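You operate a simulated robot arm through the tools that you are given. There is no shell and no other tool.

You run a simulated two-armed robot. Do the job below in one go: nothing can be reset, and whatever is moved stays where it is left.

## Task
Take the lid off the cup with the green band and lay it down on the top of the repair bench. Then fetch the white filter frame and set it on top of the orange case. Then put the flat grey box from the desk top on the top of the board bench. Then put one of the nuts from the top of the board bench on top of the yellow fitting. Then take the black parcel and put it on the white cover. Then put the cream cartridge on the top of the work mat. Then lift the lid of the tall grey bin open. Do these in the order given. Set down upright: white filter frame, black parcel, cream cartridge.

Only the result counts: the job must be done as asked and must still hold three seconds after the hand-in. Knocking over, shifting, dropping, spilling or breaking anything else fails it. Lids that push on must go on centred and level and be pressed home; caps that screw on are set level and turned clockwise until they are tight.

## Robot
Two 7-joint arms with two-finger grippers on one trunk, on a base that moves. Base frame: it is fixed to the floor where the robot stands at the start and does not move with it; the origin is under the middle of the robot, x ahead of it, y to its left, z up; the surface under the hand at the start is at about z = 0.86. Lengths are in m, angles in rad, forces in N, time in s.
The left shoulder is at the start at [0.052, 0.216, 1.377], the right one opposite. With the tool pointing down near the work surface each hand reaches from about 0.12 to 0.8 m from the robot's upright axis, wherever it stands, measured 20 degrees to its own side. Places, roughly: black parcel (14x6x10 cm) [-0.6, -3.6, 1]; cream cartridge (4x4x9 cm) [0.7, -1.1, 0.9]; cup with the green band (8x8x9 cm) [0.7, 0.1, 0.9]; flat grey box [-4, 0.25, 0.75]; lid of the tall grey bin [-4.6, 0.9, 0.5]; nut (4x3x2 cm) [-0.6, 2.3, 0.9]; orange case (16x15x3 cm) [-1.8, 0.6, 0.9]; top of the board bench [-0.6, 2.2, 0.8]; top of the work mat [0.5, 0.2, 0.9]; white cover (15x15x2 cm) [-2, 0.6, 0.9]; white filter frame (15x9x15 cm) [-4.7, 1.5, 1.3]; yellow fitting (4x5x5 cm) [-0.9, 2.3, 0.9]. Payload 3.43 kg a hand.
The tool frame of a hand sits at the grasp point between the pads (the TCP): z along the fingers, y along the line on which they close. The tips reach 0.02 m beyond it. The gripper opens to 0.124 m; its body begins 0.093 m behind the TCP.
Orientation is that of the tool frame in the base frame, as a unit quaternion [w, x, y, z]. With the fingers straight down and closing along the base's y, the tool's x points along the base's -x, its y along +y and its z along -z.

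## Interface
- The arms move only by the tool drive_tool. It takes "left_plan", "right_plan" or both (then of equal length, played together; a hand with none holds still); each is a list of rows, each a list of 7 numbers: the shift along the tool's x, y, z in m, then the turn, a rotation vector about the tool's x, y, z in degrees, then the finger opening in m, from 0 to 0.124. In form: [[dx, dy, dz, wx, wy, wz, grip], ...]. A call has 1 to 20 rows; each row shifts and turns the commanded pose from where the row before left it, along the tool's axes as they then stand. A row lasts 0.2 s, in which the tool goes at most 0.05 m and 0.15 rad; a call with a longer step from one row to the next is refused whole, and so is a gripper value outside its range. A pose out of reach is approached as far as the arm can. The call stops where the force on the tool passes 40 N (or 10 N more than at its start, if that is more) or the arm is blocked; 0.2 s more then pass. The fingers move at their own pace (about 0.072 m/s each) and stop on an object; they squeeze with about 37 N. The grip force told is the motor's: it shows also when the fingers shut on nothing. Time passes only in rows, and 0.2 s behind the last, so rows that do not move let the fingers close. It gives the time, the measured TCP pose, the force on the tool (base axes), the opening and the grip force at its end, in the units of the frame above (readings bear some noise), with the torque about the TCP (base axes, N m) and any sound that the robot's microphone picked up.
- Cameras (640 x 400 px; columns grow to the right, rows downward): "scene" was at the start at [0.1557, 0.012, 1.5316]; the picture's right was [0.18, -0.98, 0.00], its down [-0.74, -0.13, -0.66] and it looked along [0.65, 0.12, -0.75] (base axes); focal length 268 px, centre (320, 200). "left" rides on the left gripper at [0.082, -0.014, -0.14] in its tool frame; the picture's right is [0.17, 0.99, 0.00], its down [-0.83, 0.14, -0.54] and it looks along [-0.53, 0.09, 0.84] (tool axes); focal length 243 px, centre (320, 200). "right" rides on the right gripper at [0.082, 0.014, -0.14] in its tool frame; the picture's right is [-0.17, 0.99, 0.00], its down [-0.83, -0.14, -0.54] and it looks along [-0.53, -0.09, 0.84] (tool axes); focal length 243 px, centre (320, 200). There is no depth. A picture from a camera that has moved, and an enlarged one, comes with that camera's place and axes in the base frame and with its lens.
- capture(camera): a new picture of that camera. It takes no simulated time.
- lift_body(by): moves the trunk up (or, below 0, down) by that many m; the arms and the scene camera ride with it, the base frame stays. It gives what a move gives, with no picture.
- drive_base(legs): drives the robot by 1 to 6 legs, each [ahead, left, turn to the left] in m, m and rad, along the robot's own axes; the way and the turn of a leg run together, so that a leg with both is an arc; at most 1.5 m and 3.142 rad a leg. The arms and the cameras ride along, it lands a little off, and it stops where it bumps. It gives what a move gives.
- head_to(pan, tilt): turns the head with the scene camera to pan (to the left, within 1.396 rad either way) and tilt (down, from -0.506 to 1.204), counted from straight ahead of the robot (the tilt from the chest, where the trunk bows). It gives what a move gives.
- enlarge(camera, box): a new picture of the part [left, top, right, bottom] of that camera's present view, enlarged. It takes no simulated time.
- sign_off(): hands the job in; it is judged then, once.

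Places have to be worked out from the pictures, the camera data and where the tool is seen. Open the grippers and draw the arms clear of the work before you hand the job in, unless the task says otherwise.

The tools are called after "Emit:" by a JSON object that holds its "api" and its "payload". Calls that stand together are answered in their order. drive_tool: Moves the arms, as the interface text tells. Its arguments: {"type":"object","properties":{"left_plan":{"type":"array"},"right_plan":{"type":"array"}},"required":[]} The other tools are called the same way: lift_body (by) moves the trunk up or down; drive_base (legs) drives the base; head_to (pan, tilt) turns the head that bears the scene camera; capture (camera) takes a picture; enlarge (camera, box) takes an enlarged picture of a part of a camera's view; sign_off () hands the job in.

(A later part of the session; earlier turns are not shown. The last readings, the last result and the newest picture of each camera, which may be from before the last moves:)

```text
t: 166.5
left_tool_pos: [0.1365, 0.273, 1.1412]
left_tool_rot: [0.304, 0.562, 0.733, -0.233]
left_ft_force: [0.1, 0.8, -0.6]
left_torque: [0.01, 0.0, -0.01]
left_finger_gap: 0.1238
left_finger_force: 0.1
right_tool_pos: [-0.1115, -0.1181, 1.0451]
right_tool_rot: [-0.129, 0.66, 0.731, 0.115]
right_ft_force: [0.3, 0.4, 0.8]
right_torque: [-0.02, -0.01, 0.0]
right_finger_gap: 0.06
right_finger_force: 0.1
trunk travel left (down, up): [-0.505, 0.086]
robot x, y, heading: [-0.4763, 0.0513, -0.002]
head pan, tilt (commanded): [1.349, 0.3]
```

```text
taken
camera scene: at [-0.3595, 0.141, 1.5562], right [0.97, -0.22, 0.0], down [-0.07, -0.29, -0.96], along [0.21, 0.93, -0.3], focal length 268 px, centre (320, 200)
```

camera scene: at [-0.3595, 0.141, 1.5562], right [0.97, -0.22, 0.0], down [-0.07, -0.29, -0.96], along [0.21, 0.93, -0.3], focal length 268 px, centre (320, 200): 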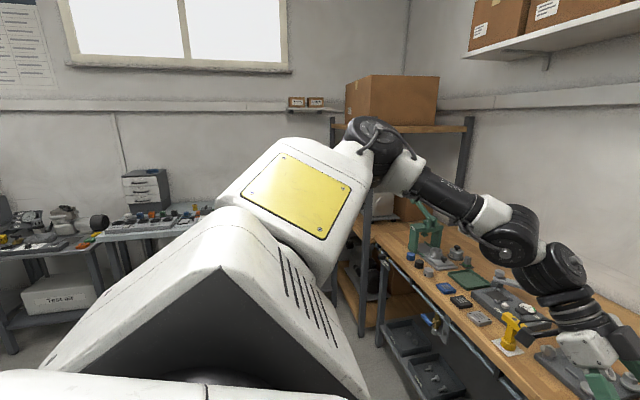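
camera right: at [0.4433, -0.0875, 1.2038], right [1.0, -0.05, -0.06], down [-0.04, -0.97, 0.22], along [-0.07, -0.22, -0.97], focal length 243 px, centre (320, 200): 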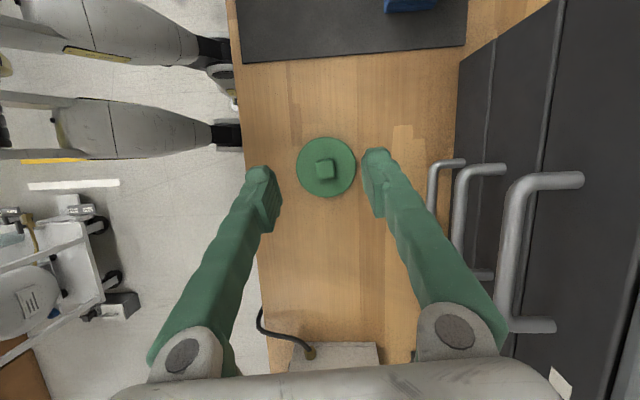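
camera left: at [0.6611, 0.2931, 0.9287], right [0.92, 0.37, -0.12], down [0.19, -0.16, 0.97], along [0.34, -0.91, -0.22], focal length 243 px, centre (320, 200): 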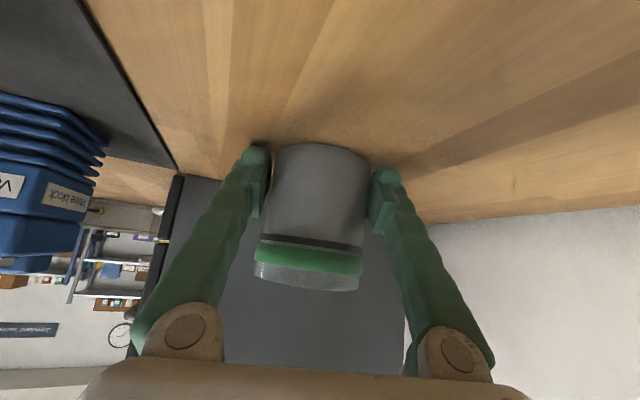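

I tuck the left hand back and turn it straight down, to have a compact posture for driving.

Emit:
{"api": "drive_tool", "payload": {"left_plan": [[0.021, -0.0335, -0.021, 0, 0, 0, 0.06], [0.021, -0.0335, -0.021, 0, 0, 0, 0.06], [0.021, -0.0335, -0.021, 0, 0, 0, 0.06], [0.021, -0.0335, -0.021, 0, 0, 0, 0.06], [0, 0, 0, 0, 7.5, 0, 0.06], [0, 0, 0, 0, 7.5, 0, 0.06], [0, 0, 0, 0, 7.5, 0, 0.06], [0, 0, 0, 0, 7.5, 0, 0.06], [0, 0, 0, 0, 7.5, 0, 0.06], [0, 0, 0, 0, 7.5, 0, 0.06]]}}

Emit:
{"api": "drive_base", "payload": {"legs": [[0, 0, 1.57]]}}

Emit:
{"api": "head_to", "payload": {"pan": 0.0, "tilt": 0.35}}

Emit:
{"api": "capture", "payload": {"camera": "scene"}}

Emit:
{"api": "head_to", "payload": {"pan": 1.2, "tilt": 0.35}}

Emit:
{"api": "capture", "payload": {"camera": "scene"}}

```text
t: 168.7
left_tool_pos: [-0.0219, 0.3507, 1.1415]
left_tool_rot: [0.0, 0.609, 0.794, 0.001]
left_ft_force: [-0.9, -0.4, -0.2]
left_torque: [0.0, 0.03, 0.0]
left_finger_gap: 0.06
left_finger_force: 0.1
right_tool_pos: [-0.1101, -0.1205, 1.0436]
right_tool_rot: [-0.129, 0.661, 0.73, 0.115]
right_ft_force: [0.7, -0.4, -0.4]
right_torque: [0.01, 0.02, -0.01]
right_finger_gap: 0.0599
right_finger_force: 0.0
trunk travel left (down, up): [-0.505, 0.086]
robot x, y, heading: [-0.4713, 0.0515, -0.008]
head pan, tilt (commanded): [1.349, 0.3]
```

```text
t: 174.3
left_tool_pos: [-0.7703, 0.5034, 1.1429]
left_tool_rot: [-0.001, -0.13, 0.991, 0.001]
left_ft_force: [-0.2, -0.3, -0.2]
left_torque: [-0.02, -0.02, 0.02]
left_finger_gap: 0.06
left_finger_force: 0.2
right_tool_pos: [-0.3008, 0.413, 1.0448]
right_tool_rot: [-0.173, -0.047, 0.984, -0.01]
right_ft_force: [0.3, -0.6, -0.6]
right_torque: [0.0, -0.01, 0.0]
right_finger_gap: 0.0601
right_finger_force: 0.0
trunk travel left (down, up): [-0.505, 0.086]
robot x, y, heading: [-0.4706, 0.0539, 1.563]
head pan, tilt (commanded): [1.349, 0.3]
```

```text
t: 175.8
left_tool_pos: [-0.771, 0.5025, 1.142]
left_tool_rot: [0.0, -0.129, 0.992, 0.002]
left_ft_force: [0.5, -0.8, 0.2]
left_torque: [-0.01, 0.02, 0.01]
left_finger_gap: 0.0601
left_finger_force: 0.0
right_tool_pos: [-0.3005, 0.4136, 1.0447]
right_tool_rot: [-0.173, -0.046, 0.984, -0.01]
right_ft_force: [0.8, 0.2, -0.8]
right_torque: [0.0, 0.01, -0.01]
right_finger_gap: 0.0599
right_finger_force: 0.1
trunk travel left (down, up): [-0.505, 0.086]
robot x, y, heading: [-0.4771, 0.0511, 1.562]
head pan, tilt (commanded): [0.0, 0.351]
```

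```text
taken
camera scene: at [-0.4712, 0.2353, 1.5515], right [1.0, -0.01, 0.0], down [0.0, -0.34, -0.94], along [0.01, 0.94, -0.34], focal length 268 px, centre (320, 200)
```

scene: 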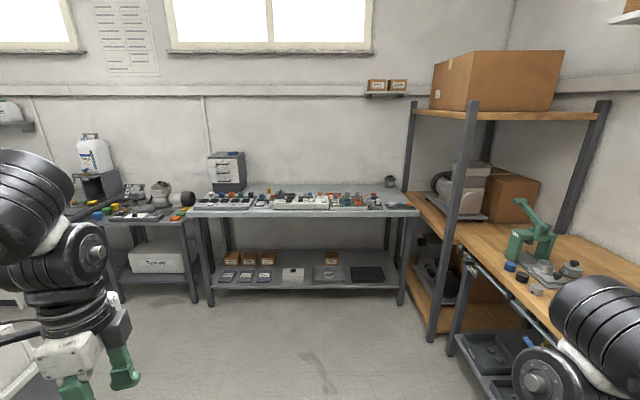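

```text
t: 177.2
left_tool_pos: [-0.7712, 0.5027, 1.1426]
left_tool_rot: [0.0, -0.13, 0.991, 0.001]
left_ft_force: [0.0, 0.6, -0.3]
left_torque: [0.04, -0.01, 0.02]
left_finger_gap: 0.0599
left_finger_force: 0.0
right_tool_pos: [-0.3005, 0.4137, 1.0452]
right_tool_rot: [-0.172, -0.047, 0.984, -0.01]
right_ft_force: [-0.6, 0.3, 0.1]
right_torque: [0.01, 0.01, 0.0]
right_finger_gap: 0.0597
right_finger_force: 0.1
trunk travel left (down, up): [-0.505, 0.086]
robot x, y, heading: [-0.4734, 0.0513, 1.562]
head pan, tilt (commanded): [1.201, 0.351]
```

```text
taken
camera scene: at [-0.5582, 0.1765, 1.5515], right [0.37, 0.93, 0.0], down [0.32, -0.13, -0.94], along [-0.87, 0.35, -0.34], focal length 268 px, centre (320, 200)
```

scene: 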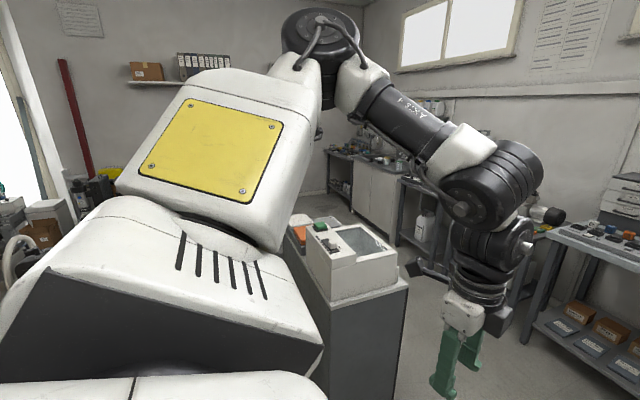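

The board bench is along the far wall ahead, and a grey island cabinet stands to the left with an orange item on it. I turn another quarter to face -x and look.

Emit:
{"api": "drive_base", "payload": {"legs": [[0, 0, 1.57]]}}

Emit:
{"api": "head_to", "payload": {"pan": 0.0, "tilt": 0.35}}

Emit:
{"api": "capture", "payload": {"camera": "scene"}}

Emit:
{"api": "head_to", "payload": {"pan": -0.5, "tilt": 0.45}}

Emit:
{"api": "capture", "payload": {"camera": "scene"}}

Emit:
{"api": "head_to", "payload": {"pan": 0.6, "tilt": 0.35}}

Emit:
{"api": "capture", "payload": {"camera": "scene"}}

```text
t: 182.9
left_tool_pos: [-0.9268, -0.2417, 1.1415]
left_tool_rot: [0.001, 0.79, -0.614, -0.001]
left_ft_force: [0.5, 0.2, 0.1]
left_torque: [0.03, -0.01, -0.01]
left_finger_gap: 0.0598
left_finger_force: 0.1
right_tool_pos: [-0.8327, 0.2281, 1.0447]
right_tool_rot: [0.116, 0.725, -0.667, 0.128]
right_ft_force: [0.8, -0.6, -0.3]
right_torque: [-0.01, -0.02, 0.01]
right_finger_gap: 0.0599
right_finger_force: 0.0
trunk travel left (down, up): [-0.505, 0.086]
robot x, y, heading: [-0.472, 0.0545, 3.124]
head pan, tilt (commanded): [1.201, 0.351]
```

```text
t: 184.3
left_tool_pos: [-0.9278, -0.2396, 1.1418]
left_tool_rot: [0.0, 0.79, -0.613, 0.0]
left_ft_force: [0.3, 0.0, 0.1]
left_torque: [-0.03, 0.01, 0.01]
left_finger_gap: 0.0599
left_finger_force: 0.2
right_tool_pos: [-0.8326, 0.2271, 1.0456]
right_tool_rot: [0.115, 0.726, -0.666, 0.128]
right_ft_force: [-0.1, -0.3, 0.8]
right_torque: [0.03, 0.01, -0.01]
right_finger_gap: 0.0601
right_finger_force: 0.0
trunk travel left (down, up): [-0.505, 0.086]
robot x, y, heading: [-0.4697, 0.0541, 3.126]
head pan, tilt (commanded): [0.0, 0.351]
```

```text
taken
camera scene: at [-0.6574, 0.0532, 1.5515], right [0.02, 1.0, 0.0], down [0.34, -0.01, -0.94], along [-0.94, 0.02, -0.34], focal length 268 px, centre (320, 200)
```

scene: 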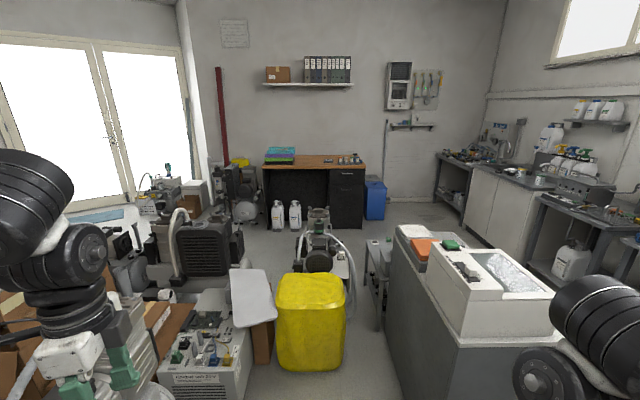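

```text
t: 185.2
left_tool_pos: [-0.9276, -0.2406, 1.1409]
left_tool_rot: [0.0, 0.79, -0.614, -0.001]
left_ft_force: [0.8, 0.6, -1.0]
left_torque: [-0.01, 0.01, 0.0]
left_finger_gap: 0.06
left_finger_force: 0.1
right_tool_pos: [-0.8316, 0.2278, 1.0451]
right_tool_rot: [0.116, 0.725, -0.667, 0.129]
right_ft_force: [1.0, 0.1, -0.2]
right_torque: [0.0, 0.0, 0.01]
right_finger_gap: 0.0598
right_finger_force: 0.1
trunk travel left (down, up): [-0.505, 0.086]
robot x, y, heading: [-0.4735, 0.0514, 3.12]
head pan, tilt (commanded): [-0.499, 0.45]
```

```text
taken
camera scene: at [-0.6442, 0.097, 1.5423], right [0.49, 0.87, 0.0], down [0.38, -0.21, -0.9], along [-0.78, 0.44, -0.44], focal length 268 px, centre (320, 200)
```

scene: 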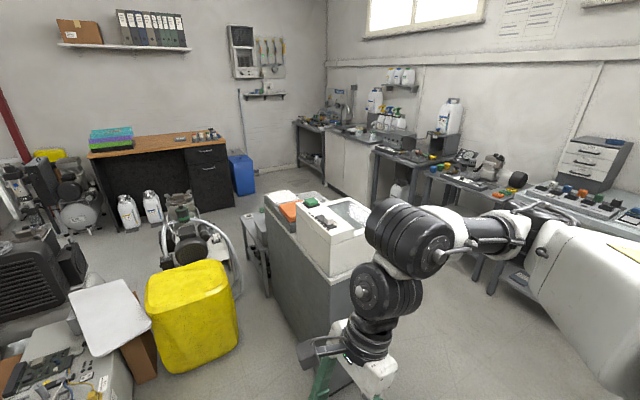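

```text
t: 186.5
left_tool_pos: [-0.9274, -0.2409, 1.1417]
left_tool_rot: [0.001, 0.789, -0.614, -0.001]
left_ft_force: [-0.3, 0.1, 0.0]
left_torque: [0.0, -0.01, 0.0]
left_finger_gap: 0.06
left_finger_force: 0.0
right_tool_pos: [-0.8326, 0.2272, 1.0447]
right_tool_rot: [0.116, 0.725, -0.667, 0.128]
right_ft_force: [0.2, 0.2, 0.7]
right_torque: [-0.02, 0.0, -0.01]
right_finger_gap: 0.0599
right_finger_force: 0.0
trunk travel left (down, up): [-0.505, 0.086]
robot x, y, heading: [-0.4704, 0.0499, 3.123]
head pan, tilt (commanded): [0.6, 0.351]
```

```text
taken
camera scene: at [-0.6421, 0.0006, 1.5515], right [-0.55, 0.84, 0.0], down [0.29, 0.19, -0.94], along [-0.78, -0.52, -0.34], focal length 268 px, centre (320, 200)
```

scene: 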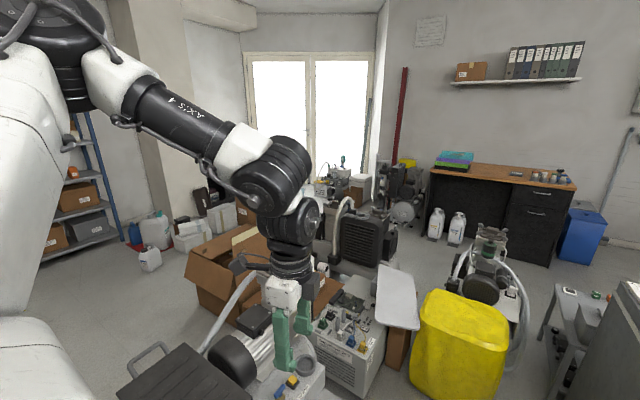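

I can see the island cabinet, desk, shelves. I turn the head toward the far wall and enlarge the region where the filter frame and grey bin should be.

Emit:
{"api": "head_to", "payload": {"pan": -0.3, "tilt": 0.25}}

Emit:
{"api": "enlarge", "payload": {"camera": "scene", "box": [180, 50, 420, 200]}}

Emit:
{"api": "enlarge", "payload": {"camera": "scene", "box": [200, 180, 500, 380]}}

```text
t: 187.7
left_tool_pos: [-0.9269, -0.2411, 1.1415]
left_tool_rot: [0.001, 0.789, -0.614, -0.001]
left_ft_force: [0.2, -0.4, 0.6]
left_torque: [0.01, -0.01, 0.01]
left_finger_gap: 0.0599
left_finger_force: 0.0
right_tool_pos: [-0.8334, 0.228, 1.0441]
right_tool_rot: [0.116, 0.725, -0.667, 0.128]
right_ft_force: [0.8, -1.4, -0.3]
right_torque: [-0.01, 0.02, -0.03]
right_finger_gap: 0.0603
right_finger_force: 0.1
trunk travel left (down, up): [-0.505, 0.086]
robot x, y, heading: [-0.4723, 0.0503, 3.123]
head pan, tilt (commanded): [-0.3, 0.25]
```

```text
2.67 times, centred on (300, 125) of scene
camera zoom: at [-0.653, 0.0808, 1.5609], right [0.31, 0.95, 0.0], down [0.23, -0.08, -0.97], along [-0.92, 0.3, -0.25], focal length 714 px, centre (373, 400)
```

zoom: 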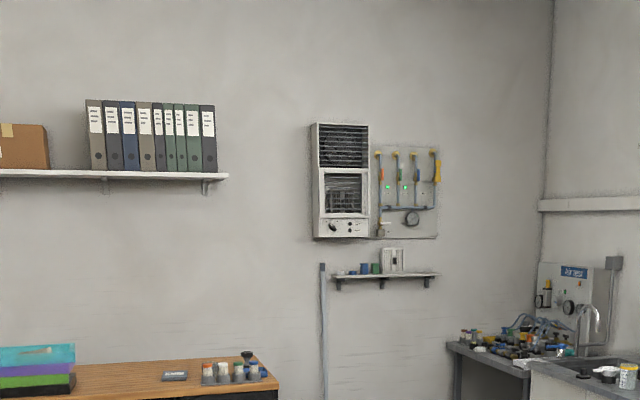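

```text
2.00 times, centred on (350, 280) of scene
camera zoom: at [-0.653, 0.0808, 1.5609], right [0.31, 0.95, 0.0], down [0.23, -0.08, -0.97], along [-0.92, 0.3, -0.25], focal length 536 px, centre (260, 40)
```

zoom: 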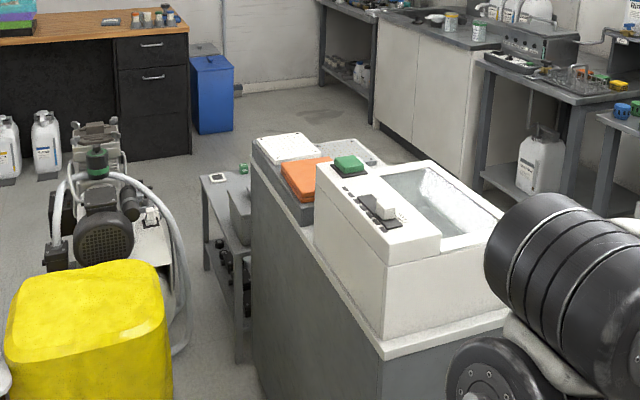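

The filter frame is the white item on the small wall shelf near (-4.7, 1.52, 1.29); the grey bin lid is behind the blue bin near (-4.6, 0.92, 0.46). The island spans about x -1.26…-2.1, y 0.48…0.85, leaving an aisle at y ≈ 1.3. I strafe right to y ≈ 1.3.

Emit:
{"api": "drive_base", "payload": {"legs": [[0.0, -1.25, 0.018]]}}

Emit:
{"api": "head_to", "payload": {"pan": 0.0, "tilt": 0.45}}

Emit:
{"api": "capture", "payload": {"camera": "scene"}}

```text
t: 204.6
left_tool_pos: [-0.9089, 1.0042, 1.1416]
left_tool_rot: [0.001, 0.793, -0.609, 0.0]
left_ft_force: [-0.2, 0.1, -0.2]
left_torque: [-0.02, 0.01, 0.02]
left_finger_gap: 0.0598
left_finger_force: 0.0
right_tool_pos: [-0.82, 1.4746, 1.0446]
right_tool_rot: [0.114, 0.729, -0.663, 0.128]
right_ft_force: [0.0, -1.1, 0.1]
right_torque: [-0.02, 0.03, -0.01]
right_finger_gap: 0.06
right_finger_force: 0.0
trunk travel left (down, up): [-0.505, 0.086]
robot x, y, heading: [-0.4594, 1.3051, 3.139]
head pan, tilt (commanded): [-0.3, 0.25]
```

```text
t: 205.4
left_tool_pos: [-0.9095, 1.0047, 1.1425]
left_tool_rot: [0.0, 0.792, -0.61, 0.0]
left_ft_force: [0.1, -0.6, 0.3]
left_torque: [-0.02, 0.01, -0.02]
left_finger_gap: 0.0601
left_finger_force: 0.1
right_tool_pos: [-0.821, 1.4733, 1.0456]
right_tool_rot: [0.114, 0.729, -0.662, 0.129]
right_ft_force: [0.1, 0.6, 0.3]
right_torque: [0.03, 0.02, 0.04]
right_finger_gap: 0.06
right_finger_force: 0.0
trunk travel left (down, up): [-0.505, 0.086]
robot x, y, heading: [-0.4594, 1.3014, 3.132]
head pan, tilt (commanded): [0.0, 0.45]
```

```text
taken
camera scene: at [-0.642, 1.3026, 1.5423], right [0.01, 1.0, 0.0], down [0.43, 0.0, -0.9], along [-0.9, 0.01, -0.43], focal length 268 px, centre (320, 200)
```

scene: 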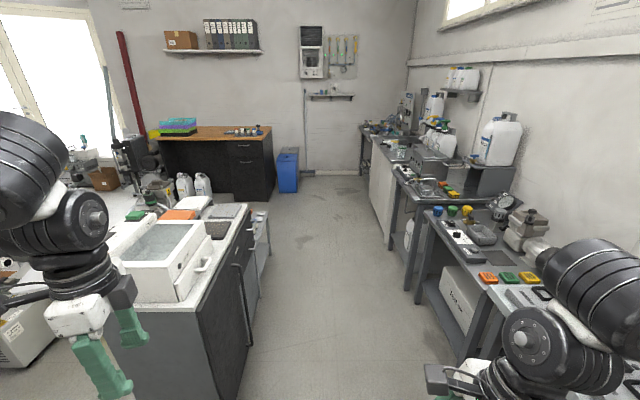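

The aisle is clear: island edge at y ≈ 0.86 on the left, benches from y ≈ 2.0 on the right. I drive ahead 3.1 m along it, to x ≈ -3.6.

Emit:
{"api": "drive_base", "payload": {"legs": [[1.5, -0.05, 0.0], [1.5, -0.1, 0.0]]}}

Emit:
{"api": "head_to", "payload": {"pan": 0.0, "tilt": 0.1}}

Emit:
{"api": "capture", "payload": {"camera": "scene"}}

Emit:
{"api": "head_to", "payload": {"pan": 0.4, "tilt": 0.5}}

Emit:
{"api": "capture", "payload": {"camera": "scene"}}

```text
refused: leg 1 is longer than a leg can be; nothing moved
```

```text
t: 206.2
left_tool_pos: [-0.9094, 1.0052, 1.1416]
left_tool_rot: [0.0, 0.793, -0.609, -0.001]
left_ft_force: [-0.2, 0.2, -0.7]
left_torque: [0.0, -0.01, 0.01]
left_finger_gap: 0.0602
left_finger_force: 0.0
right_tool_pos: [-0.8197, 1.4751, 1.0458]
right_tool_rot: [0.116, 0.729, -0.662, 0.129]
right_ft_force: [-0.2, 0.6, -0.7]
right_torque: [0.0, 0.0, 0.0]
right_finger_gap: 0.0598
right_finger_force: 0.1
trunk travel left (down, up): [-0.505, 0.086]
robot x, y, heading: [-0.4624, 1.3055, 3.136]
head pan, tilt (commanded): [0.0, 0.099]
```

```text
taken
camera scene: at [-0.6422, 1.3025, 1.5748], right [0.01, 1.0, 0.0], down [0.1, 0.0, -0.99], along [-0.99, 0.01, -0.1], focal length 268 px, centre (320, 200)
```

scene: 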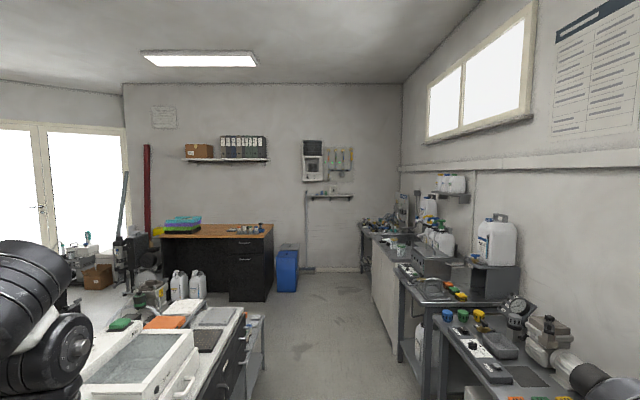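

```text
t: 207.1
left_tool_pos: [-0.9106, 1.0059, 1.1419]
left_tool_rot: [0.001, 0.793, -0.61, 0.0]
left_ft_force: [-0.1, 0.1, 0.4]
left_torque: [0.04, 0.02, 0.01]
left_finger_gap: 0.0599
left_finger_force: 0.0
right_tool_pos: [-0.8197, 1.4744, 1.0449]
right_tool_rot: [0.115, 0.729, -0.662, 0.129]
right_ft_force: [0.4, -0.3, -0.6]
right_torque: [-0.01, 0.01, 0.03]
right_finger_gap: 0.0601
right_finger_force: 0.1
trunk travel left (down, up): [-0.505, 0.086]
robot x, y, heading: [-0.4591, 1.3029, 3.137]
head pan, tilt (commanded): [0.4, 0.499]
```

```text
taken
camera scene: at [-0.6342, 1.2671, 1.5379], right [-0.38, 0.92, 0.0], down [0.44, 0.18, -0.88], along [-0.81, -0.34, -0.48], focal length 268 px, centre (320, 200)
```

scene: 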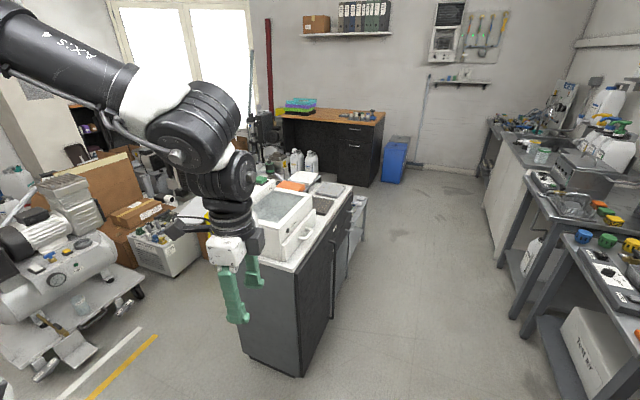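

The leg was a hair too long. I repeat with 1.45 m legs.

Emit:
{"api": "drive_base", "payload": {"legs": [[1.45, -0.08, 0.0], [1.45, -0.05, 0.0], [0.25, 0.0, 0.0]]}}

Emit:
{"api": "head_to", "payload": {"pan": 0.0, "tilt": 0.1}}

Emit:
{"api": "capture", "payload": {"camera": "scene"}}

Emit:
{"api": "head_to", "payload": {"pan": 0.5, "tilt": 0.6}}

Emit:
{"api": "capture", "payload": {"camera": "scene"}}

```text
t: 226.2
left_tool_pos: [-4.037, 1.1279, 1.1424]
left_tool_rot: [0.001, 0.796, -0.605, 0.0]
left_ft_force: [0.3, 0.4, 0.0]
left_torque: [-0.04, 0.01, -0.02]
left_finger_gap: 0.0601
left_finger_force: 0.0
right_tool_pos: [-3.9518, 1.598, 1.0455]
right_tool_rot: [0.115, 0.733, -0.658, 0.129]
right_ft_force: [-0.7, 0.2, 0.1]
right_torque: [0.02, 0.02, -0.02]
right_finger_gap: 0.0601
right_finger_force: 0.1
trunk travel left (down, up): [-0.505, 0.086]
robot x, y, heading: [-3.5882, 1.4313, -3.134]
head pan, tilt (commanded): [0.4, 0.499]
```

```text
t: 227.1
left_tool_pos: [-4.0366, 1.1278, 1.1425]
left_tool_rot: [0.0, 0.796, -0.605, 0.0]
left_ft_force: [-0.5, 0.8, 1.2]
left_torque: [0.02, -0.01, -0.02]
left_finger_gap: 0.06
left_finger_force: 0.0
right_tool_pos: [-3.9518, 1.5993, 1.0451]
right_tool_rot: [0.114, 0.732, -0.659, 0.129]
right_ft_force: [1.1, 0.3, -0.3]
right_torque: [0.0, -0.03, 0.01]
right_finger_gap: 0.0604
right_finger_force: 0.0
trunk travel left (down, up): [-0.505, 0.086]
robot x, y, heading: [-3.5882, 1.4303, -3.132]
head pan, tilt (commanded): [0.0, 0.099]
```

```text
taken
camera scene: at [-3.7731, 1.428, 1.5748], right [-0.01, 1.0, 0.0], down [0.1, 0.0, -0.99], along [-0.99, -0.01, -0.1], focal length 268 px, centre (320, 200)
```

scene: 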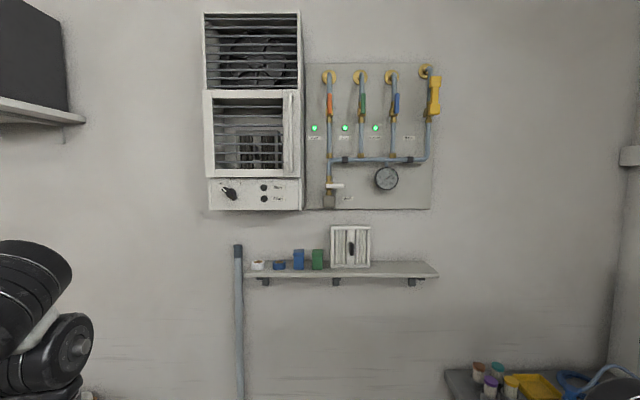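

```text
t: 228.0
left_tool_pos: [-4.038, 1.1283, 1.1408]
left_tool_rot: [0.001, 0.796, -0.605, 0.0]
left_ft_force: [-0.3, -0.4, 0.5]
left_torque: [0.02, 0.01, 0.0]
left_finger_gap: 0.0598
left_finger_force: 0.1
right_tool_pos: [-3.9515, 1.5984, 1.0442]
right_tool_rot: [0.114, 0.733, -0.658, 0.13]
right_ft_force: [0.0, -0.4, 0.0]
right_torque: [0.01, 0.03, -0.02]
right_finger_gap: 0.0603
right_finger_force: 0.1
trunk travel left (down, up): [-0.505, 0.086]
robot x, y, heading: [-3.5904, 1.4312, -3.137]
head pan, tilt (commanded): [0.499, 0.6]
```

```text
taken
camera scene: at [-3.7582, 1.386, 1.5288], right [-0.48, 0.88, 0.0], down [0.49, 0.27, -0.83], along [-0.72, -0.4, -0.56], focal length 268 px, centre (320, 200)
```

scene: 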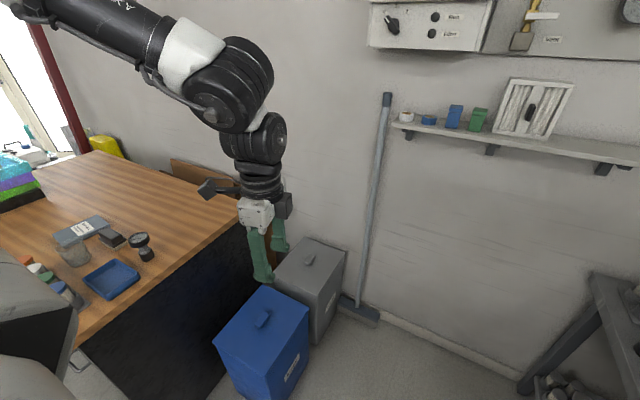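

The filter frame has a dark handle on its front; the grey bin with a lid handle stands between the blue bin and the wall. I look at the frame enlarged.

Emit:
{"api": "head_to", "payload": {"pan": -0.1, "tilt": 0.25}}

Emit:
{"api": "enlarge", "payload": {"camera": "scene", "box": [200, 120, 440, 270]}}

Emit:
{"api": "enlarge", "payload": {"camera": "scene", "box": [270, 150, 370, 215]}}

```text
t: 229.0
left_tool_pos: [-4.0369, 1.128, 1.1416]
left_tool_rot: [0.0, 0.796, -0.605, -0.001]
left_ft_force: [-0.4, 0.9, -0.3]
left_torque: [0.0, -0.04, -0.02]
left_finger_gap: 0.0601
left_finger_force: 0.0
right_tool_pos: [-3.9534, 1.5979, 1.0456]
right_tool_rot: [0.115, 0.732, -0.659, 0.13]
right_ft_force: [-0.5, 0.2, -0.4]
right_torque: [0.0, -0.01, 0.01]
right_finger_gap: 0.0599
right_finger_force: 0.1
trunk travel left (down, up): [-0.505, 0.086]
robot x, y, heading: [-3.5865, 1.4303, -3.136]
head pan, tilt (commanded): [-0.099, 0.25]
```

```text
2.67 times, centred on (320, 195) of scene
camera zoom: at [-3.7737, 1.4372, 1.5609], right [0.09, 1.0, 0.0], down [0.25, -0.02, -0.97], along [-0.96, 0.09, -0.25], focal length 714 px, centre (320, 213)
```

zoom: 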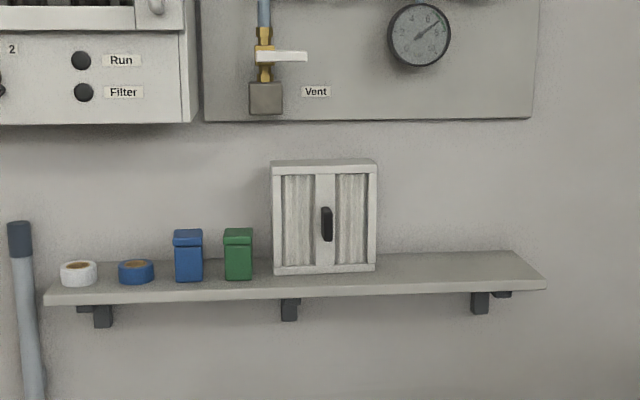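

```text
6.15 times, centred on (320, 182) of scene
camera zoom: at [-3.7737, 1.4372, 1.5609], right [0.09, 1.0, 0.0], down [0.25, -0.02, -0.97], along [-0.96, 0.09, -0.25], focal length 1648 px, centre (320, 308)
```

zoom: 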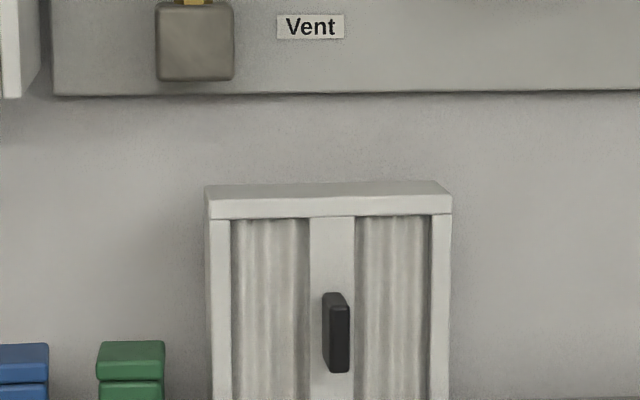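

The frame has a vertical dark handle plate on its front centre, so a horizontal grip on it (closing along y) suits. I prepare the left hand in free space: raise to z ≈ 1.29, move forward a little and turn its yaw from 75° to 180°.

Emit:
{"api": "drive_tool", "payload": {"left_plan": [[-0.008, 0.0289, -0.037, 0, 0, 0, 0.06], [-0.008, 0.0289, -0.037, 0, 0, 0, 0.06], [-0.008, 0.0289, -0.037, 0, 0, 0, 0.06], [-0.008, 0.0289, -0.037, 0, 0, 0, 0.06], [0, 0, 0, 0, 0, 8.1, 0.06], [0, 0, 0, 0, 0, 8.1, 0.06], [0, 0, 0, 0, 0, 8.1, 0.06], [0, 0, 0, 0, 0, 8.1, 0.06], [0, 0, 0, 0, 0, 8.1, 0.06], [0, 0, 0, 0, 0, 8.1, 0.06], [0, 0, 0, 0, 0, 8.1, 0.06], [0, 0, 0, 0, 0, 8.1, 0.06], [0, 0, 0, 0, 0, 8.1, 0.06], [0, 0, 0, 0, 0, 8.1, 0.06], [0, 0, 0, 0, 0, 8.1, 0.06], [0, 0, 0, 0, 0, 8.1, 0.06], [0, 0, 0, 0, 0, 8.0, 0.06]]}}

```text
t: 232.6
left_tool_pos: [-4.1322, 1.1121, 1.2731]
left_tool_rot: [-0.002, -0.001, 1.0, 0.002]
left_ft_force: [-0.5, -0.8, -0.2]
left_torque: [0.04, 0.01, 0.0]
left_finger_gap: 0.0602
left_finger_force: 0.1
left hand out of reach, approached as far as the arm can: row 4
right_tool_pos: [-3.9533, 1.5993, 1.0452]
right_tool_rot: [0.115, 0.732, -0.659, 0.13]
right_ft_force: [-0.3, -0.5, -0.4]
right_torque: [0.03, 0.0, 0.02]
right_finger_gap: 0.06
right_finger_force: 0.1
trunk travel left (down, up): [-0.505, 0.086]
robot x, y, heading: [-3.5885, 1.4322, -3.141]
head pan, tilt (commanded): [-0.099, 0.25]
```

Yaw is now 180° relative to the robot. I tilt the left hand to horizontal, pointing forward, in 11 steps while moving it slightly ahead.

Emit:
{"api": "drive_tool", "payload": {"left_plan": [[0.015, 0, 0, 0, 8.2, 0, 0.06], [0.0149, 0, 0.0021, 0, 8.2, 0, 0.06], [0.0144, 0, 0.0042, 0, 8.2, 0, 0.06], [0.0137, 0, 0.0062, 0, 8.2, 0, 0.06], [0.0126, 0, 0.0081, 0, 8.2, 0, 0.06], [0.0113, 0, 0.0098, 0, 8.2, 0, 0.06], [0.0098, 0, 0.0114, 0, 8.2, 0, 0.06], [0.0081, 0, 0.0126, 0, 8.2, 0, 0.06], [0.0062, 0, 0.0137, 0, 8.2, 0, 0.06], [0.0042, 0, 0.0144, 0, 8.2, 0, 0.06], [0.0021, 0, 0.0149, 0, 8.0, 0, 0.06]]}}

Emit:
{"api": "capture", "payload": {"camera": "left"}}

```text
t: 235.0
left_tool_pos: [-4.2987, 1.1107, 1.2614]
left_tool_rot: [-0.688, 0.019, 0.725, -0.025]
left_ft_force: [-0.1, 1.9, 7.2]
left_torque: [0.13, -0.84, 0.18]
left_finger_gap: 0.0599
left_finger_force: 0.2
right_tool_pos: [-3.954, 1.6002, 1.043]
right_tool_rot: [0.114, 0.732, -0.659, 0.13]
right_ft_force: [-0.3, 0.2, 0.0]
right_torque: [-0.02, -0.05, 0.03]
right_finger_gap: 0.0598
right_finger_force: 0.1
trunk travel left (down, up): [-0.505, 0.086]
robot x, y, heading: [-3.5895, 1.4303, -3.137]
head pan, tilt (commanded): [-0.099, 0.25]
```

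```text
taken
camera left: at [-4.1631, 1.1054, 1.3522], right [-0.02, 0.99, 0.1], down [0.58, 0.09, -0.81], along [-0.81, 0.04, -0.58], focal length 243 px, centre (320, 200)
```

left: 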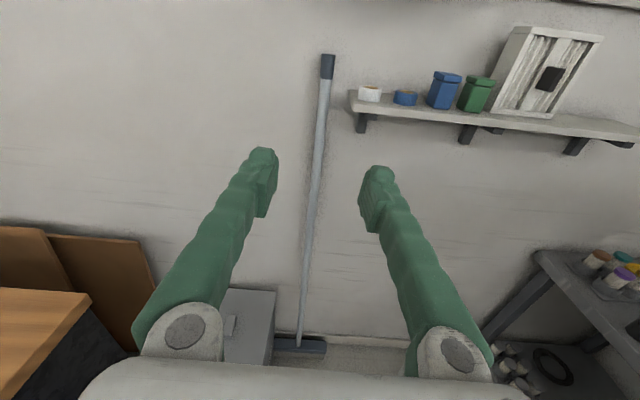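

There's a 7 N force with torque, so the camera bracket probably touches the forearm at this full tilt. The handle plate can be gripped at any pitch, so I tilt back to about 45°.

Emit:
{"api": "drive_tool", "payload": {"left_plan": [[0, 0, 0, 0, -8.2, 0, 0.06], [0, 0, 0, 0, -8.2, 0, 0.06], [0, 0, 0, 0, -8.2, 0, 0.06], [0, 0, 0, 0, -8.2, 0, 0.06], [0, 0, 0, 0, -8.2, 0, 0.06]]}}

Emit:
{"api": "capture", "payload": {"camera": "left"}}

```text
t: 236.2
left_tool_pos: [-4.3005, 1.1136, 1.2752]
left_tool_rot: [-0.413, -0.003, 0.911, -0.002]
left_ft_force: [-0.7, 0.3, -0.9]
left_torque: [-0.04, 0.01, 0.0]
left_finger_gap: 0.0599
left_finger_force: 0.0
right_tool_pos: [-3.9536, 1.5986, 1.0445]
right_tool_rot: [0.114, 0.733, -0.658, 0.131]
right_ft_force: [-0.3, 0.4, -0.5]
right_torque: [-0.01, -0.02, -0.01]
right_finger_gap: 0.0599
right_finger_force: 0.3
trunk travel left (down, up): [-0.505, 0.086]
robot x, y, heading: [-3.5886, 1.4351, -3.135]
head pan, tilt (commanded): [-0.099, 0.25]
```

```text
taken
camera left: at [-4.248, 1.1019, 1.429], right [-0.12, 0.99, 0.12], down [0.95, 0.15, -0.27], along [-0.29, 0.09, -0.95], focal length 243 px, centre (320, 200)
```

left: 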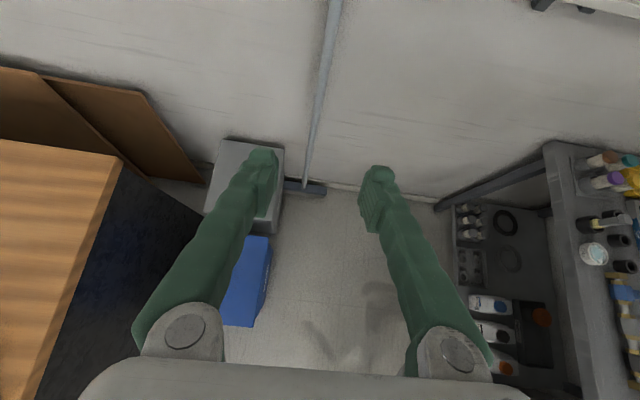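

Contact gone; pitch is 41° below horizontal. I estimate the handle at about (-4.72, 1.537, 1.30) with the shelf's front edge at x ≈ -4.71. I move the left hand sideways to y ≈ 1.53 while still well away from the shelf.

Emit:
{"api": "drive_tool", "payload": {"left_plan": [[0, 0.046, 0, 0, 0, 0, 0.06], [0, 0.046, 0, 0, 0, 0, 0.06], [0, 0.046, 0, 0, 0, 0, 0.06], [0, 0.046, 0, 0, 0, 0, 0.06], [0, 0.046, 0, 0, 0, 0, 0.06], [0, 0.046, 0, 0, 0, 0, 0.06], [0, 0.046, 0, 0, 0, 0, 0.06], [0, 0.046, 0, 0, 0, 0, 0.06], [0, 0.046, 0, 0, 0, 0, 0.06]]}}

Emit:
{"api": "capture", "payload": {"camera": "left"}}

```text
t: 238.2
left_tool_pos: [-4.2723, 1.2236, 1.2654]
left_tool_rot: [-0.415, -0.001, 0.91, 0.001]
left_ft_force: [-0.7, 0.0, -0.4]
left_torque: [0.01, 0.03, -0.02]
left_finger_gap: 0.0598
left_finger_force: 0.0
left hand out of reach, approached as far as the arm can: row 3, 4, 5, 6, 7, 8, 9
right_tool_pos: [-3.9532, 1.5983, 1.0454]
right_tool_rot: [0.115, 0.733, -0.658, 0.13]
right_ft_force: [-0.6, 0.0, -0.4]
right_torque: [-0.02, 0.01, 0.02]
right_finger_gap: 0.06
right_finger_force: 0.1
trunk travel left (down, up): [-0.505, 0.086]
robot x, y, heading: [-3.5863, 1.432, -3.133]
head pan, tilt (commanded): [-0.099, 0.25]
```

```text
taken
camera left: at [-4.2181, 1.2108, 1.4192], right [-0.11, 0.99, 0.13], down [0.95, 0.14, -0.27], along [-0.29, 0.09, -0.95], focal length 243 px, centre (320, 200)
```

left: 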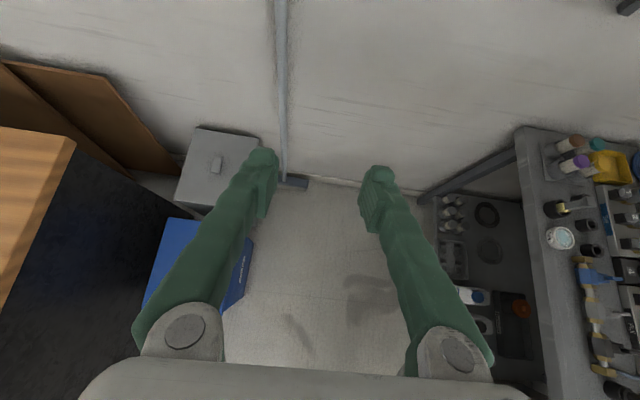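

The flipped left hand can't go inward here. If I turn the robot 30° to the right, the frame lies to the robot's left and the tool yaw becomes mid-range. I turn the base right by 0.52 rad.

Emit:
{"api": "drive_base", "payload": {"legs": [[0, 0, -0.52]]}}

Emit:
{"api": "drive_tool", "payload": {"left_plan": [[0, 0, 0, 4.94, 0, -5.63, 0.06], [0, 0, 0, 4.94, 0, -5.63, 0.06], [0, 0, 0, 4.94, 0, -5.63, 0.06], [0, 0, 0, 4.94, 0, -5.63, 0.06]]}}

```text
t: 240.5
left_tool_pos: [-4.2866, 1.5867, 1.2659]
left_tool_rot: [-0.401, 0.23, 0.88, 0.106]
left_ft_force: [0.9, 0.2, -0.3]
left_torque: [0.02, 0.03, -0.03]
left_finger_gap: 0.0599
left_finger_force: 0.1
right_tool_pos: [-3.8219, 1.7564, 1.0461]
right_tool_rot: [-0.143, -0.54, 0.824, -0.096]
right_ft_force: [-0.4, 0.9, -0.4]
right_torque: [-0.01, -0.01, 0.01]
right_finger_gap: 0.06
right_finger_force: 0.0
trunk travel left (down, up): [-0.505, 0.086]
robot x, y, heading: [-3.5904, 1.4298, 2.631]
head pan, tilt (commanded): [-0.099, 0.25]
```

```text
t: 241.5
left_tool_pos: [-4.338, 1.4695, 1.256]
left_tool_rot: [-0.405, -0.016, 0.914, 0.037]
left_ft_force: [-0.3, 0.0, -0.9]
left_torque: [0.01, 0.0, -0.02]
left_finger_gap: 0.0598
left_finger_force: 0.1
left hand out of reach, approached as far as the arm can: row 1, 2, 3, 4
right_tool_pos: [-3.8234, 1.7556, 1.0448]
right_tool_rot: [-0.144, -0.54, 0.824, -0.096]
right_ft_force: [0.0, -0.8, -0.4]
right_torque: [0.04, 0.0, -0.01]
right_finger_gap: 0.0599
right_finger_force: 0.0
trunk travel left (down, up): [-0.505, 0.086]
robot x, y, heading: [-3.5928, 1.4336, 2.629]
head pan, tilt (commanded): [-0.099, 0.25]
```

The limit flips sense once the tool is tilted near the forearm's direction, so rolling the tool another 180° (camera underneath) should put the joint mid-range. I roll the left hand +164° about its own axis in place.

Emit:
{"api": "drive_tool", "payload": {"left_plan": [[0, 0, 0, 0, 0, 8.2, 0.06], [0, 0, 0, 0, 0, 8.2, 0.06], [0, 0, 0, 0, 0, 8.2, 0.06], [0, 0, 0, 0, 0, 8.2, 0.06], [0, 0, 0, 0, 0, 8.2, 0.06], [0, 0, 0, 0, 0, 8.2, 0.06], [0, 0, 0, 0, 0, 8.2, 0.06], [0, 0, 0, 0, 0, 8.2, 0.06], [0, 0, 0, 0, 0, 8.2, 0.06], [0, 0, 0, 0, 0, 8.2, 0.06], [0, 0, 0, 0, 0, 8.2, 0.06], [0, 0, 0, 0, 0, 8.2, 0.06], [0, 0, 0, 0, 0, 8.2, 0.06], [0, 0, 0, 0, 0, 8.2, 0.06], [0, 0, 0, 0, 0, 8.2, 0.06], [0, 0, 0, 0, 0, 8.2, 0.06], [0, 0, 0, 0, 0, 8.2, 0.06], [0, 0, 0, 0, 0, 8.2, 0.06], [0, 0, 0, 0, 0, 8.2, 0.06], [0, 0, 0, 0, 0, 8.2, 0.06]]}}

```text
t: 245.7
left_tool_pos: [-4.3403, 1.4648, 1.2543]
left_tool_rot: [-0.087, 0.902, 0.142, -0.398]
left_ft_force: [-0.3, -0.6, 1.0]
left_torque: [-0.03, -0.01, 0.0]
left_finger_gap: 0.0599
left_finger_force: 0.2
left hand out of reach, approached as far as the arm can: row 1
right_tool_pos: [-3.8226, 1.756, 1.0443]
right_tool_rot: [-0.144, -0.54, 0.824, -0.096]
right_ft_force: [0.4, -0.2, 0.7]
right_torque: [0.03, -0.01, 0.01]
right_finger_gap: 0.0603
right_finger_force: 0.1
trunk travel left (down, up): [-0.505, 0.086]
robot x, y, heading: [-3.5913, 1.4333, 2.63]
head pan, tilt (commanded): [-0.099, 0.25]
```

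Rolling worked. I trim the attitude so the tool points exactly along -x at 41° down, camera underneath.

Emit:
{"api": "drive_tool", "payload": {"left_plan": [[0, 0, 0, -0.78, -0.46, 6.33, 0.06], [0, 0, 0, -0.78, -0.46, 6.33, 0.06], [0, 0, 0, -0.78, -0.46, 6.33, 0.06]]}}

Emit:
{"api": "capture", "payload": {"camera": "left"}}

```text
t: 246.5
left_tool_pos: [-4.3491, 1.4476, 1.2537]
left_tool_rot: [-0.003, 0.91, 0.0, -0.415]
left_ft_force: [-0.7, -0.6, -0.1]
left_torque: [0.02, 0.01, 0.01]
left_finger_gap: 0.0602
left_finger_force: 0.1
left hand out of reach, approached as far as the arm can: row 1, 2, 3
right_tool_pos: [-3.8222, 1.7561, 1.0449]
right_tool_rot: [-0.144, -0.54, 0.824, -0.096]
right_ft_force: [-0.4, 0.5, 0.4]
right_torque: [-0.03, 0.0, -0.03]
right_finger_gap: 0.0599
right_finger_force: 0.1
trunk travel left (down, up): [-0.505, 0.086]
robot x, y, heading: [-3.5897, 1.4324, 2.632]
head pan, tilt (commanded): [-0.099, 0.25]
```

```text
taken
camera left: at [-4.1892, 1.4632, 1.2843], right [0.11, -0.99, -0.13], down [-0.14, -0.14, 0.98], along [-0.98, -0.09, -0.15], focal length 243 px, centre (320, 200)
```

left: 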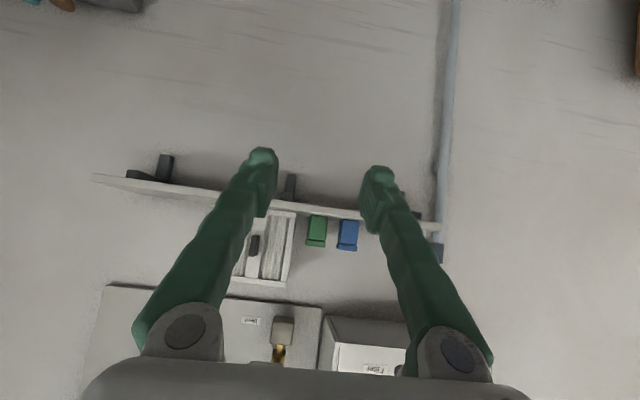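

The picture (upside down) shows the frame and its handle to the left of the fingers. I test moving toward +y, which is what I need.

Emit:
{"api": "drive_tool", "payload": {"left_plan": [[0, -0.03, 0, 0, 0, 0, 0.06], [0, -0.03, 0, 0, 0, 0, 0.06]]}}

```text
t: 247.1
left_tool_pos: [-4.3649, 1.4553, 1.2502]
left_tool_rot: [-0.003, 0.91, 0.0, -0.415]
left_ft_force: [0.3, -0.5, 0.1]
left_torque: [0.01, 0.02, 0.01]
left_finger_gap: 0.0598
left_finger_force: 0.0
left hand out of reach, approached as far as the arm can: row 1, 2
right_tool_pos: [-3.8222, 1.756, 1.0441]
right_tool_rot: [-0.143, -0.54, 0.824, -0.096]
right_ft_force: [-0.1, 0.3, -0.6]
right_torque: [0.06, 0.01, -0.01]
right_finger_gap: 0.06
right_finger_force: 0.0
trunk travel left (down, up): [-0.505, 0.086]
robot x, y, heading: [-3.5882, 1.432, 2.632]
head pan, tilt (commanded): [-0.099, 0.25]
```

Both rolls sit near the joint's ends in this pose for the left arm. The right arm's geometry should suit an un-rolled forward tilt better, so I turn the base back to face the wall and undo the left roll to tuck it.

Emit:
{"api": "drive_base", "payload": {"legs": [[0, 0, 0.51]]}}

Emit:
{"api": "drive_tool", "payload": {"left_plan": [[0, 0, 0, 0, 0, -8.2, 0.06], [0, 0, 0, 0, 0, -8.2, 0.06], [0, 0, 0, 0, 0, -8.2, 0.06], [0, 0, 0, 0, 0, -8.2, 0.06], [0, 0, 0, 0, 0, -8.2, 0.06], [0, 0, 0, 0, 0, -8.2, 0.06], [0, 0, 0, 0, 0, -8.2, 0.06], [0, 0, 0, 0, 0, -8.2, 0.06], [0, 0, 0, 0, 0, -8.2, 0.06], [0, 0, 0, 0, 0, -8.2, 0.06], [0, 0, 0, 0, 0, -8.2, 0.06], [0, 0, 0, 0, 0, -8.2, 0.06], [0, 0, 0, 0, 0, -8.2, 0.06], [0, 0, 0, 0, 0, -8.2, 0.06], [0, 0, 0, 0, 0, -8.2, 0.06], [0, 0, 0, 0, 0, -8.2, 0.06], [0, 0, 0, 0, 0, -8.2, 0.06]]}}

```text
t: 249.4
left_tool_pos: [-4.2786, 1.0744, 1.2499]
left_tool_rot: [0.101, 0.881, 0.23, -0.401]
left_ft_force: [0.0, -0.6, 0.4]
left_torque: [0.01, 0.0, -0.01]
left_finger_gap: 0.0599
left_finger_force: 0.0
right_tool_pos: [-3.9518, 1.6013, 1.046]
right_tool_rot: [0.115, 0.731, -0.66, 0.129]
right_ft_force: [0.2, -0.5, 0.3]
right_torque: [-0.03, 0.0, -0.02]
right_finger_gap: 0.0598
right_finger_force: 0.1
trunk travel left (down, up): [-0.505, 0.086]
robot x, y, heading: [-3.5895, 1.4331, 3.14]
head pan, tilt (commanded): [-0.099, 0.25]
```

```text
t: 253.0
left_tool_pos: [-4.2781, 1.0745, 1.2504]
left_tool_rot: [-0.341, 0.089, 0.906, -0.234]
left_ft_force: [0.3, 0.2, -0.8]
left_torque: [-0.01, -0.01, -0.01]
left_finger_gap: 0.0598
left_finger_force: 0.1
right_tool_pos: [-3.9513, 1.6003, 1.0453]
right_tool_rot: [0.115, 0.731, -0.66, 0.129]
right_ft_force: [0.6, -0.3, -0.2]
right_torque: [0.0, -0.03, 0.02]
right_finger_gap: 0.06
right_finger_force: 0.0
trunk travel left (down, up): [-0.505, 0.086]
robot x, y, heading: [-3.5898, 1.4343, 3.142]
head pan, tilt (commanded): [-0.099, 0.25]
```

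I pull the left hand back 0.2 m and turn it to vertical with a mid-range yaw.

Emit:
{"api": "drive_tool", "payload": {"left_plan": [[-0.03, 0, -0.0264, 0, 0, 0, 0.06], [-0.03, 0, -0.0264, 0, 0, 0, 0.06], [-0.03, 0, -0.0264, 0, 0, 0, 0.06], [-0.03, 0, -0.0264, 0, 0, 0, 0.06], [-0.03, 0, -0.0264, 0, 0, 0, 0.06], [0, 0, 0, 0.04, -4.41, -6.33, 0.06], [0, 0, 0, 0.04, -4.41, -6.33, 0.06], [0, 0, 0, 0.04, -4.41, -6.33, 0.06], [0, 0, 0, 0.04, -4.41, -6.33, 0.06], [0, 0, 0, 0.04, -4.41, -6.33, 0.06], [0, 0, 0, 0.04, -4.41, -6.33, 0.06], [0, 0, 0, 0.04, -4.41, -6.33, 0.06], [0, 0, 0, 0.04, -4.41, -6.33, 0.06], [0, 0, 0, 0.04, -4.41, -6.33, 0.06], [0, 0, 0, 0.04, -4.41, -6.33, 0.06], [0, 0, 0, 0.04, -4.41, -6.33, 0.06], [0, 0, 0, 0.04, -4.41, -6.33, 0.06]]}}

```text
t: 256.6
left_tool_pos: [-4.1013, 1.0624, 1.2589]
left_tool_rot: [-0.001, -0.574, 0.819, 0.001]
left_ft_force: [-0.3, 0.4, -0.3]
left_torque: [0.02, -0.03, 0.01]
left_finger_gap: 0.0598
left_finger_force: 0.1
left hand out of reach, approached as far as the arm can: row 4, 5
right_tool_pos: [-3.9523, 1.6004, 1.0458]
right_tool_rot: [0.115, 0.731, -0.66, 0.129]
right_ft_force: [0.6, -0.2, -0.9]
right_torque: [0.02, -0.01, 0.02]
right_finger_gap: 0.0602
right_finger_force: 0.2
trunk travel left (down, up): [-0.505, 0.086]
robot x, y, heading: [-3.5886, 1.4308, 3.143]
head pan, tilt (commanded): [-0.099, 0.25]
```

Left is tucked. Now I extend the right hand forward and up, then turn it to point at the wall, 41° down, un-rolled (camera below).

Emit:
{"api": "drive_tool", "payload": {"right_plan": [[0.0005, 0.0336, -0.0242, 0, 0, 0, 0.06], [0.0005, 0.0336, -0.0242, 0, 0, 0, 0.06], [0.0005, 0.0336, -0.0242, 0, 0, 0, 0.06], [0.0005, 0.0336, -0.0242, 0, 0, 0, 0.06], [0.0005, 0.0336, -0.0242, 0, 0, 0, 0.06], [0.0005, 0.0336, -0.0242, 0, 0, 0, 0.06], [0.0005, 0.0336, -0.0242, 0, 0, 0, 0.06], [0, 0, 0, -1.72, -4.28, -6.59, 0.06], [0, 0, 0, -1.72, -4.28, -6.59, 0.06], [0, 0, 0, -1.72, -4.28, -6.59, 0.06], [0, 0, 0, -1.72, -4.28, -6.59, 0.06], [0, 0, 0, -1.72, -4.28, -6.59, 0.06], [0, 0, 0, -1.72, -4.28, -6.59, 0.06], [0, 0, 0, -1.72, -4.28, -6.59, 0.06], [0, 0, 0, -1.72, -4.28, -6.59, 0.06], [0, 0, 0, -1.72, -4.28, -6.59, 0.06], [0, 0, 0, -1.72, -4.28, -6.59, 0.06], [0, 0, 0, -1.72, -4.28, -6.59, 0.06], [0, 0, 0, -1.72, -4.28, -6.59, 0.06], [0, 0, 0, -1.72, -4.28, -6.59, 0.06]]}}

Emit:
{"api": "capture", "payload": {"camera": "right"}}

```text
t: 260.8
left_tool_pos: [-4.1021, 1.0638, 1.259]
left_tool_rot: [-0.001, -0.573, 0.819, 0.0]
left_ft_force: [-0.6, 0.3, 0.3]
left_torque: [-0.01, -0.02, -0.01]
left_finger_gap: 0.0599
left_finger_force: 0.1
right_tool_pos: [-4.1913, 1.6306, 1.2044]
right_tool_rot: [-0.001, 0.91, -0.001, -0.416]
right_ft_force: [0.3, -0.1, -1.0]
right_torque: [0.02, -0.04, 0.0]
right_finger_gap: 0.0598
right_finger_force: 0.0
trunk travel left (down, up): [-0.505, 0.086]
robot x, y, heading: [-3.59, 1.428, 3.145]
head pan, tilt (commanded): [-0.099, 0.25]
```

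```text
taken
camera right: at [-4.0325, 1.617, 1.2343], right [-0.11, -0.99, 0.12], down [-0.14, 0.14, 0.98], along [-0.98, 0.09, -0.15], focal length 243 px, centre (320, 200)
```

right: 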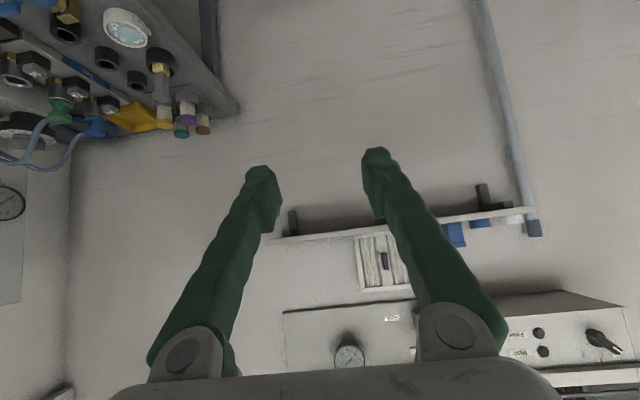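

Reached without complaint. I align the right hand sideways and up with the handle (y ≈ 1.537, z ≈ 1.295).

Emit:
{"api": "drive_tool", "payload": {"right_plan": [[-0.0227, 0.0313, -0.0197, 0, 0, 0, 0.06], [-0.0227, 0.0313, -0.0197, 0, 0, 0, 0.06], [-0.0227, 0.0313, -0.0197, 0, 0, 0, 0.06]]}}

Emit:
{"api": "capture", "payload": {"camera": "right"}}

Emit:
{"api": "capture", "payload": {"camera": "scene"}}

```text
t: 261.6
left_tool_pos: [-4.1022, 1.0618, 1.2578]
left_tool_rot: [-0.001, -0.573, 0.82, 0.001]
left_ft_force: [0.2, 0.0, 0.4]
left_torque: [0.0, 0.02, 0.02]
left_finger_gap: 0.0598
left_finger_force: 0.2
right_tool_pos: [-4.1907, 1.5368, 1.2942]
right_tool_rot: [0.0, 0.91, 0.0, -0.415]
right_ft_force: [-0.7, -0.5, -1.3]
right_torque: [0.01, -0.01, -0.06]
right_finger_gap: 0.06
right_finger_force: 0.0
trunk travel left (down, up): [-0.505, 0.086]
robot x, y, heading: [-3.5894, 1.4304, 3.139]
head pan, tilt (commanded): [-0.099, 0.25]
```

```text
taken
camera right: at [-4.0324, 1.5215, 1.3253], right [-0.11, -0.99, 0.12], down [-0.14, 0.14, 0.98], along [-0.98, 0.09, -0.15], focal length 243 px, centre (320, 200)
```

right: 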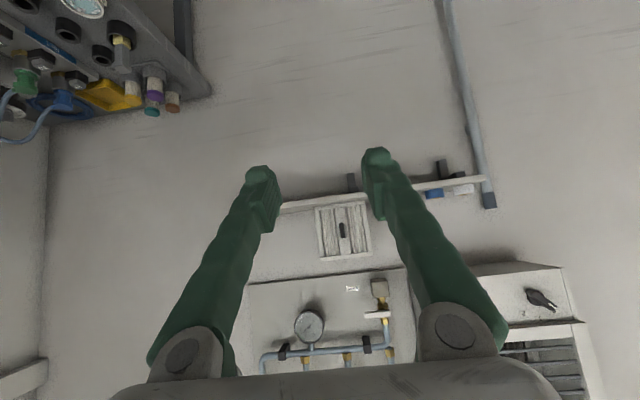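

```text
taken
camera scene: at [-3.7731, 1.4372, 1.561], right [0.1, 0.99, 0.0], down [0.25, -0.02, -0.97], along [-0.96, 0.1, -0.25], focal length 268 px, centre (320, 200)
```

scene: 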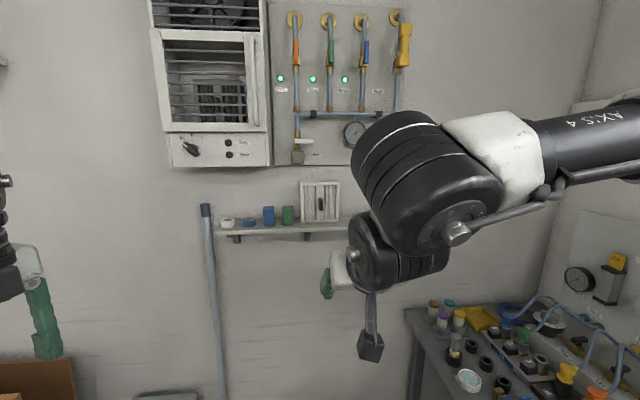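

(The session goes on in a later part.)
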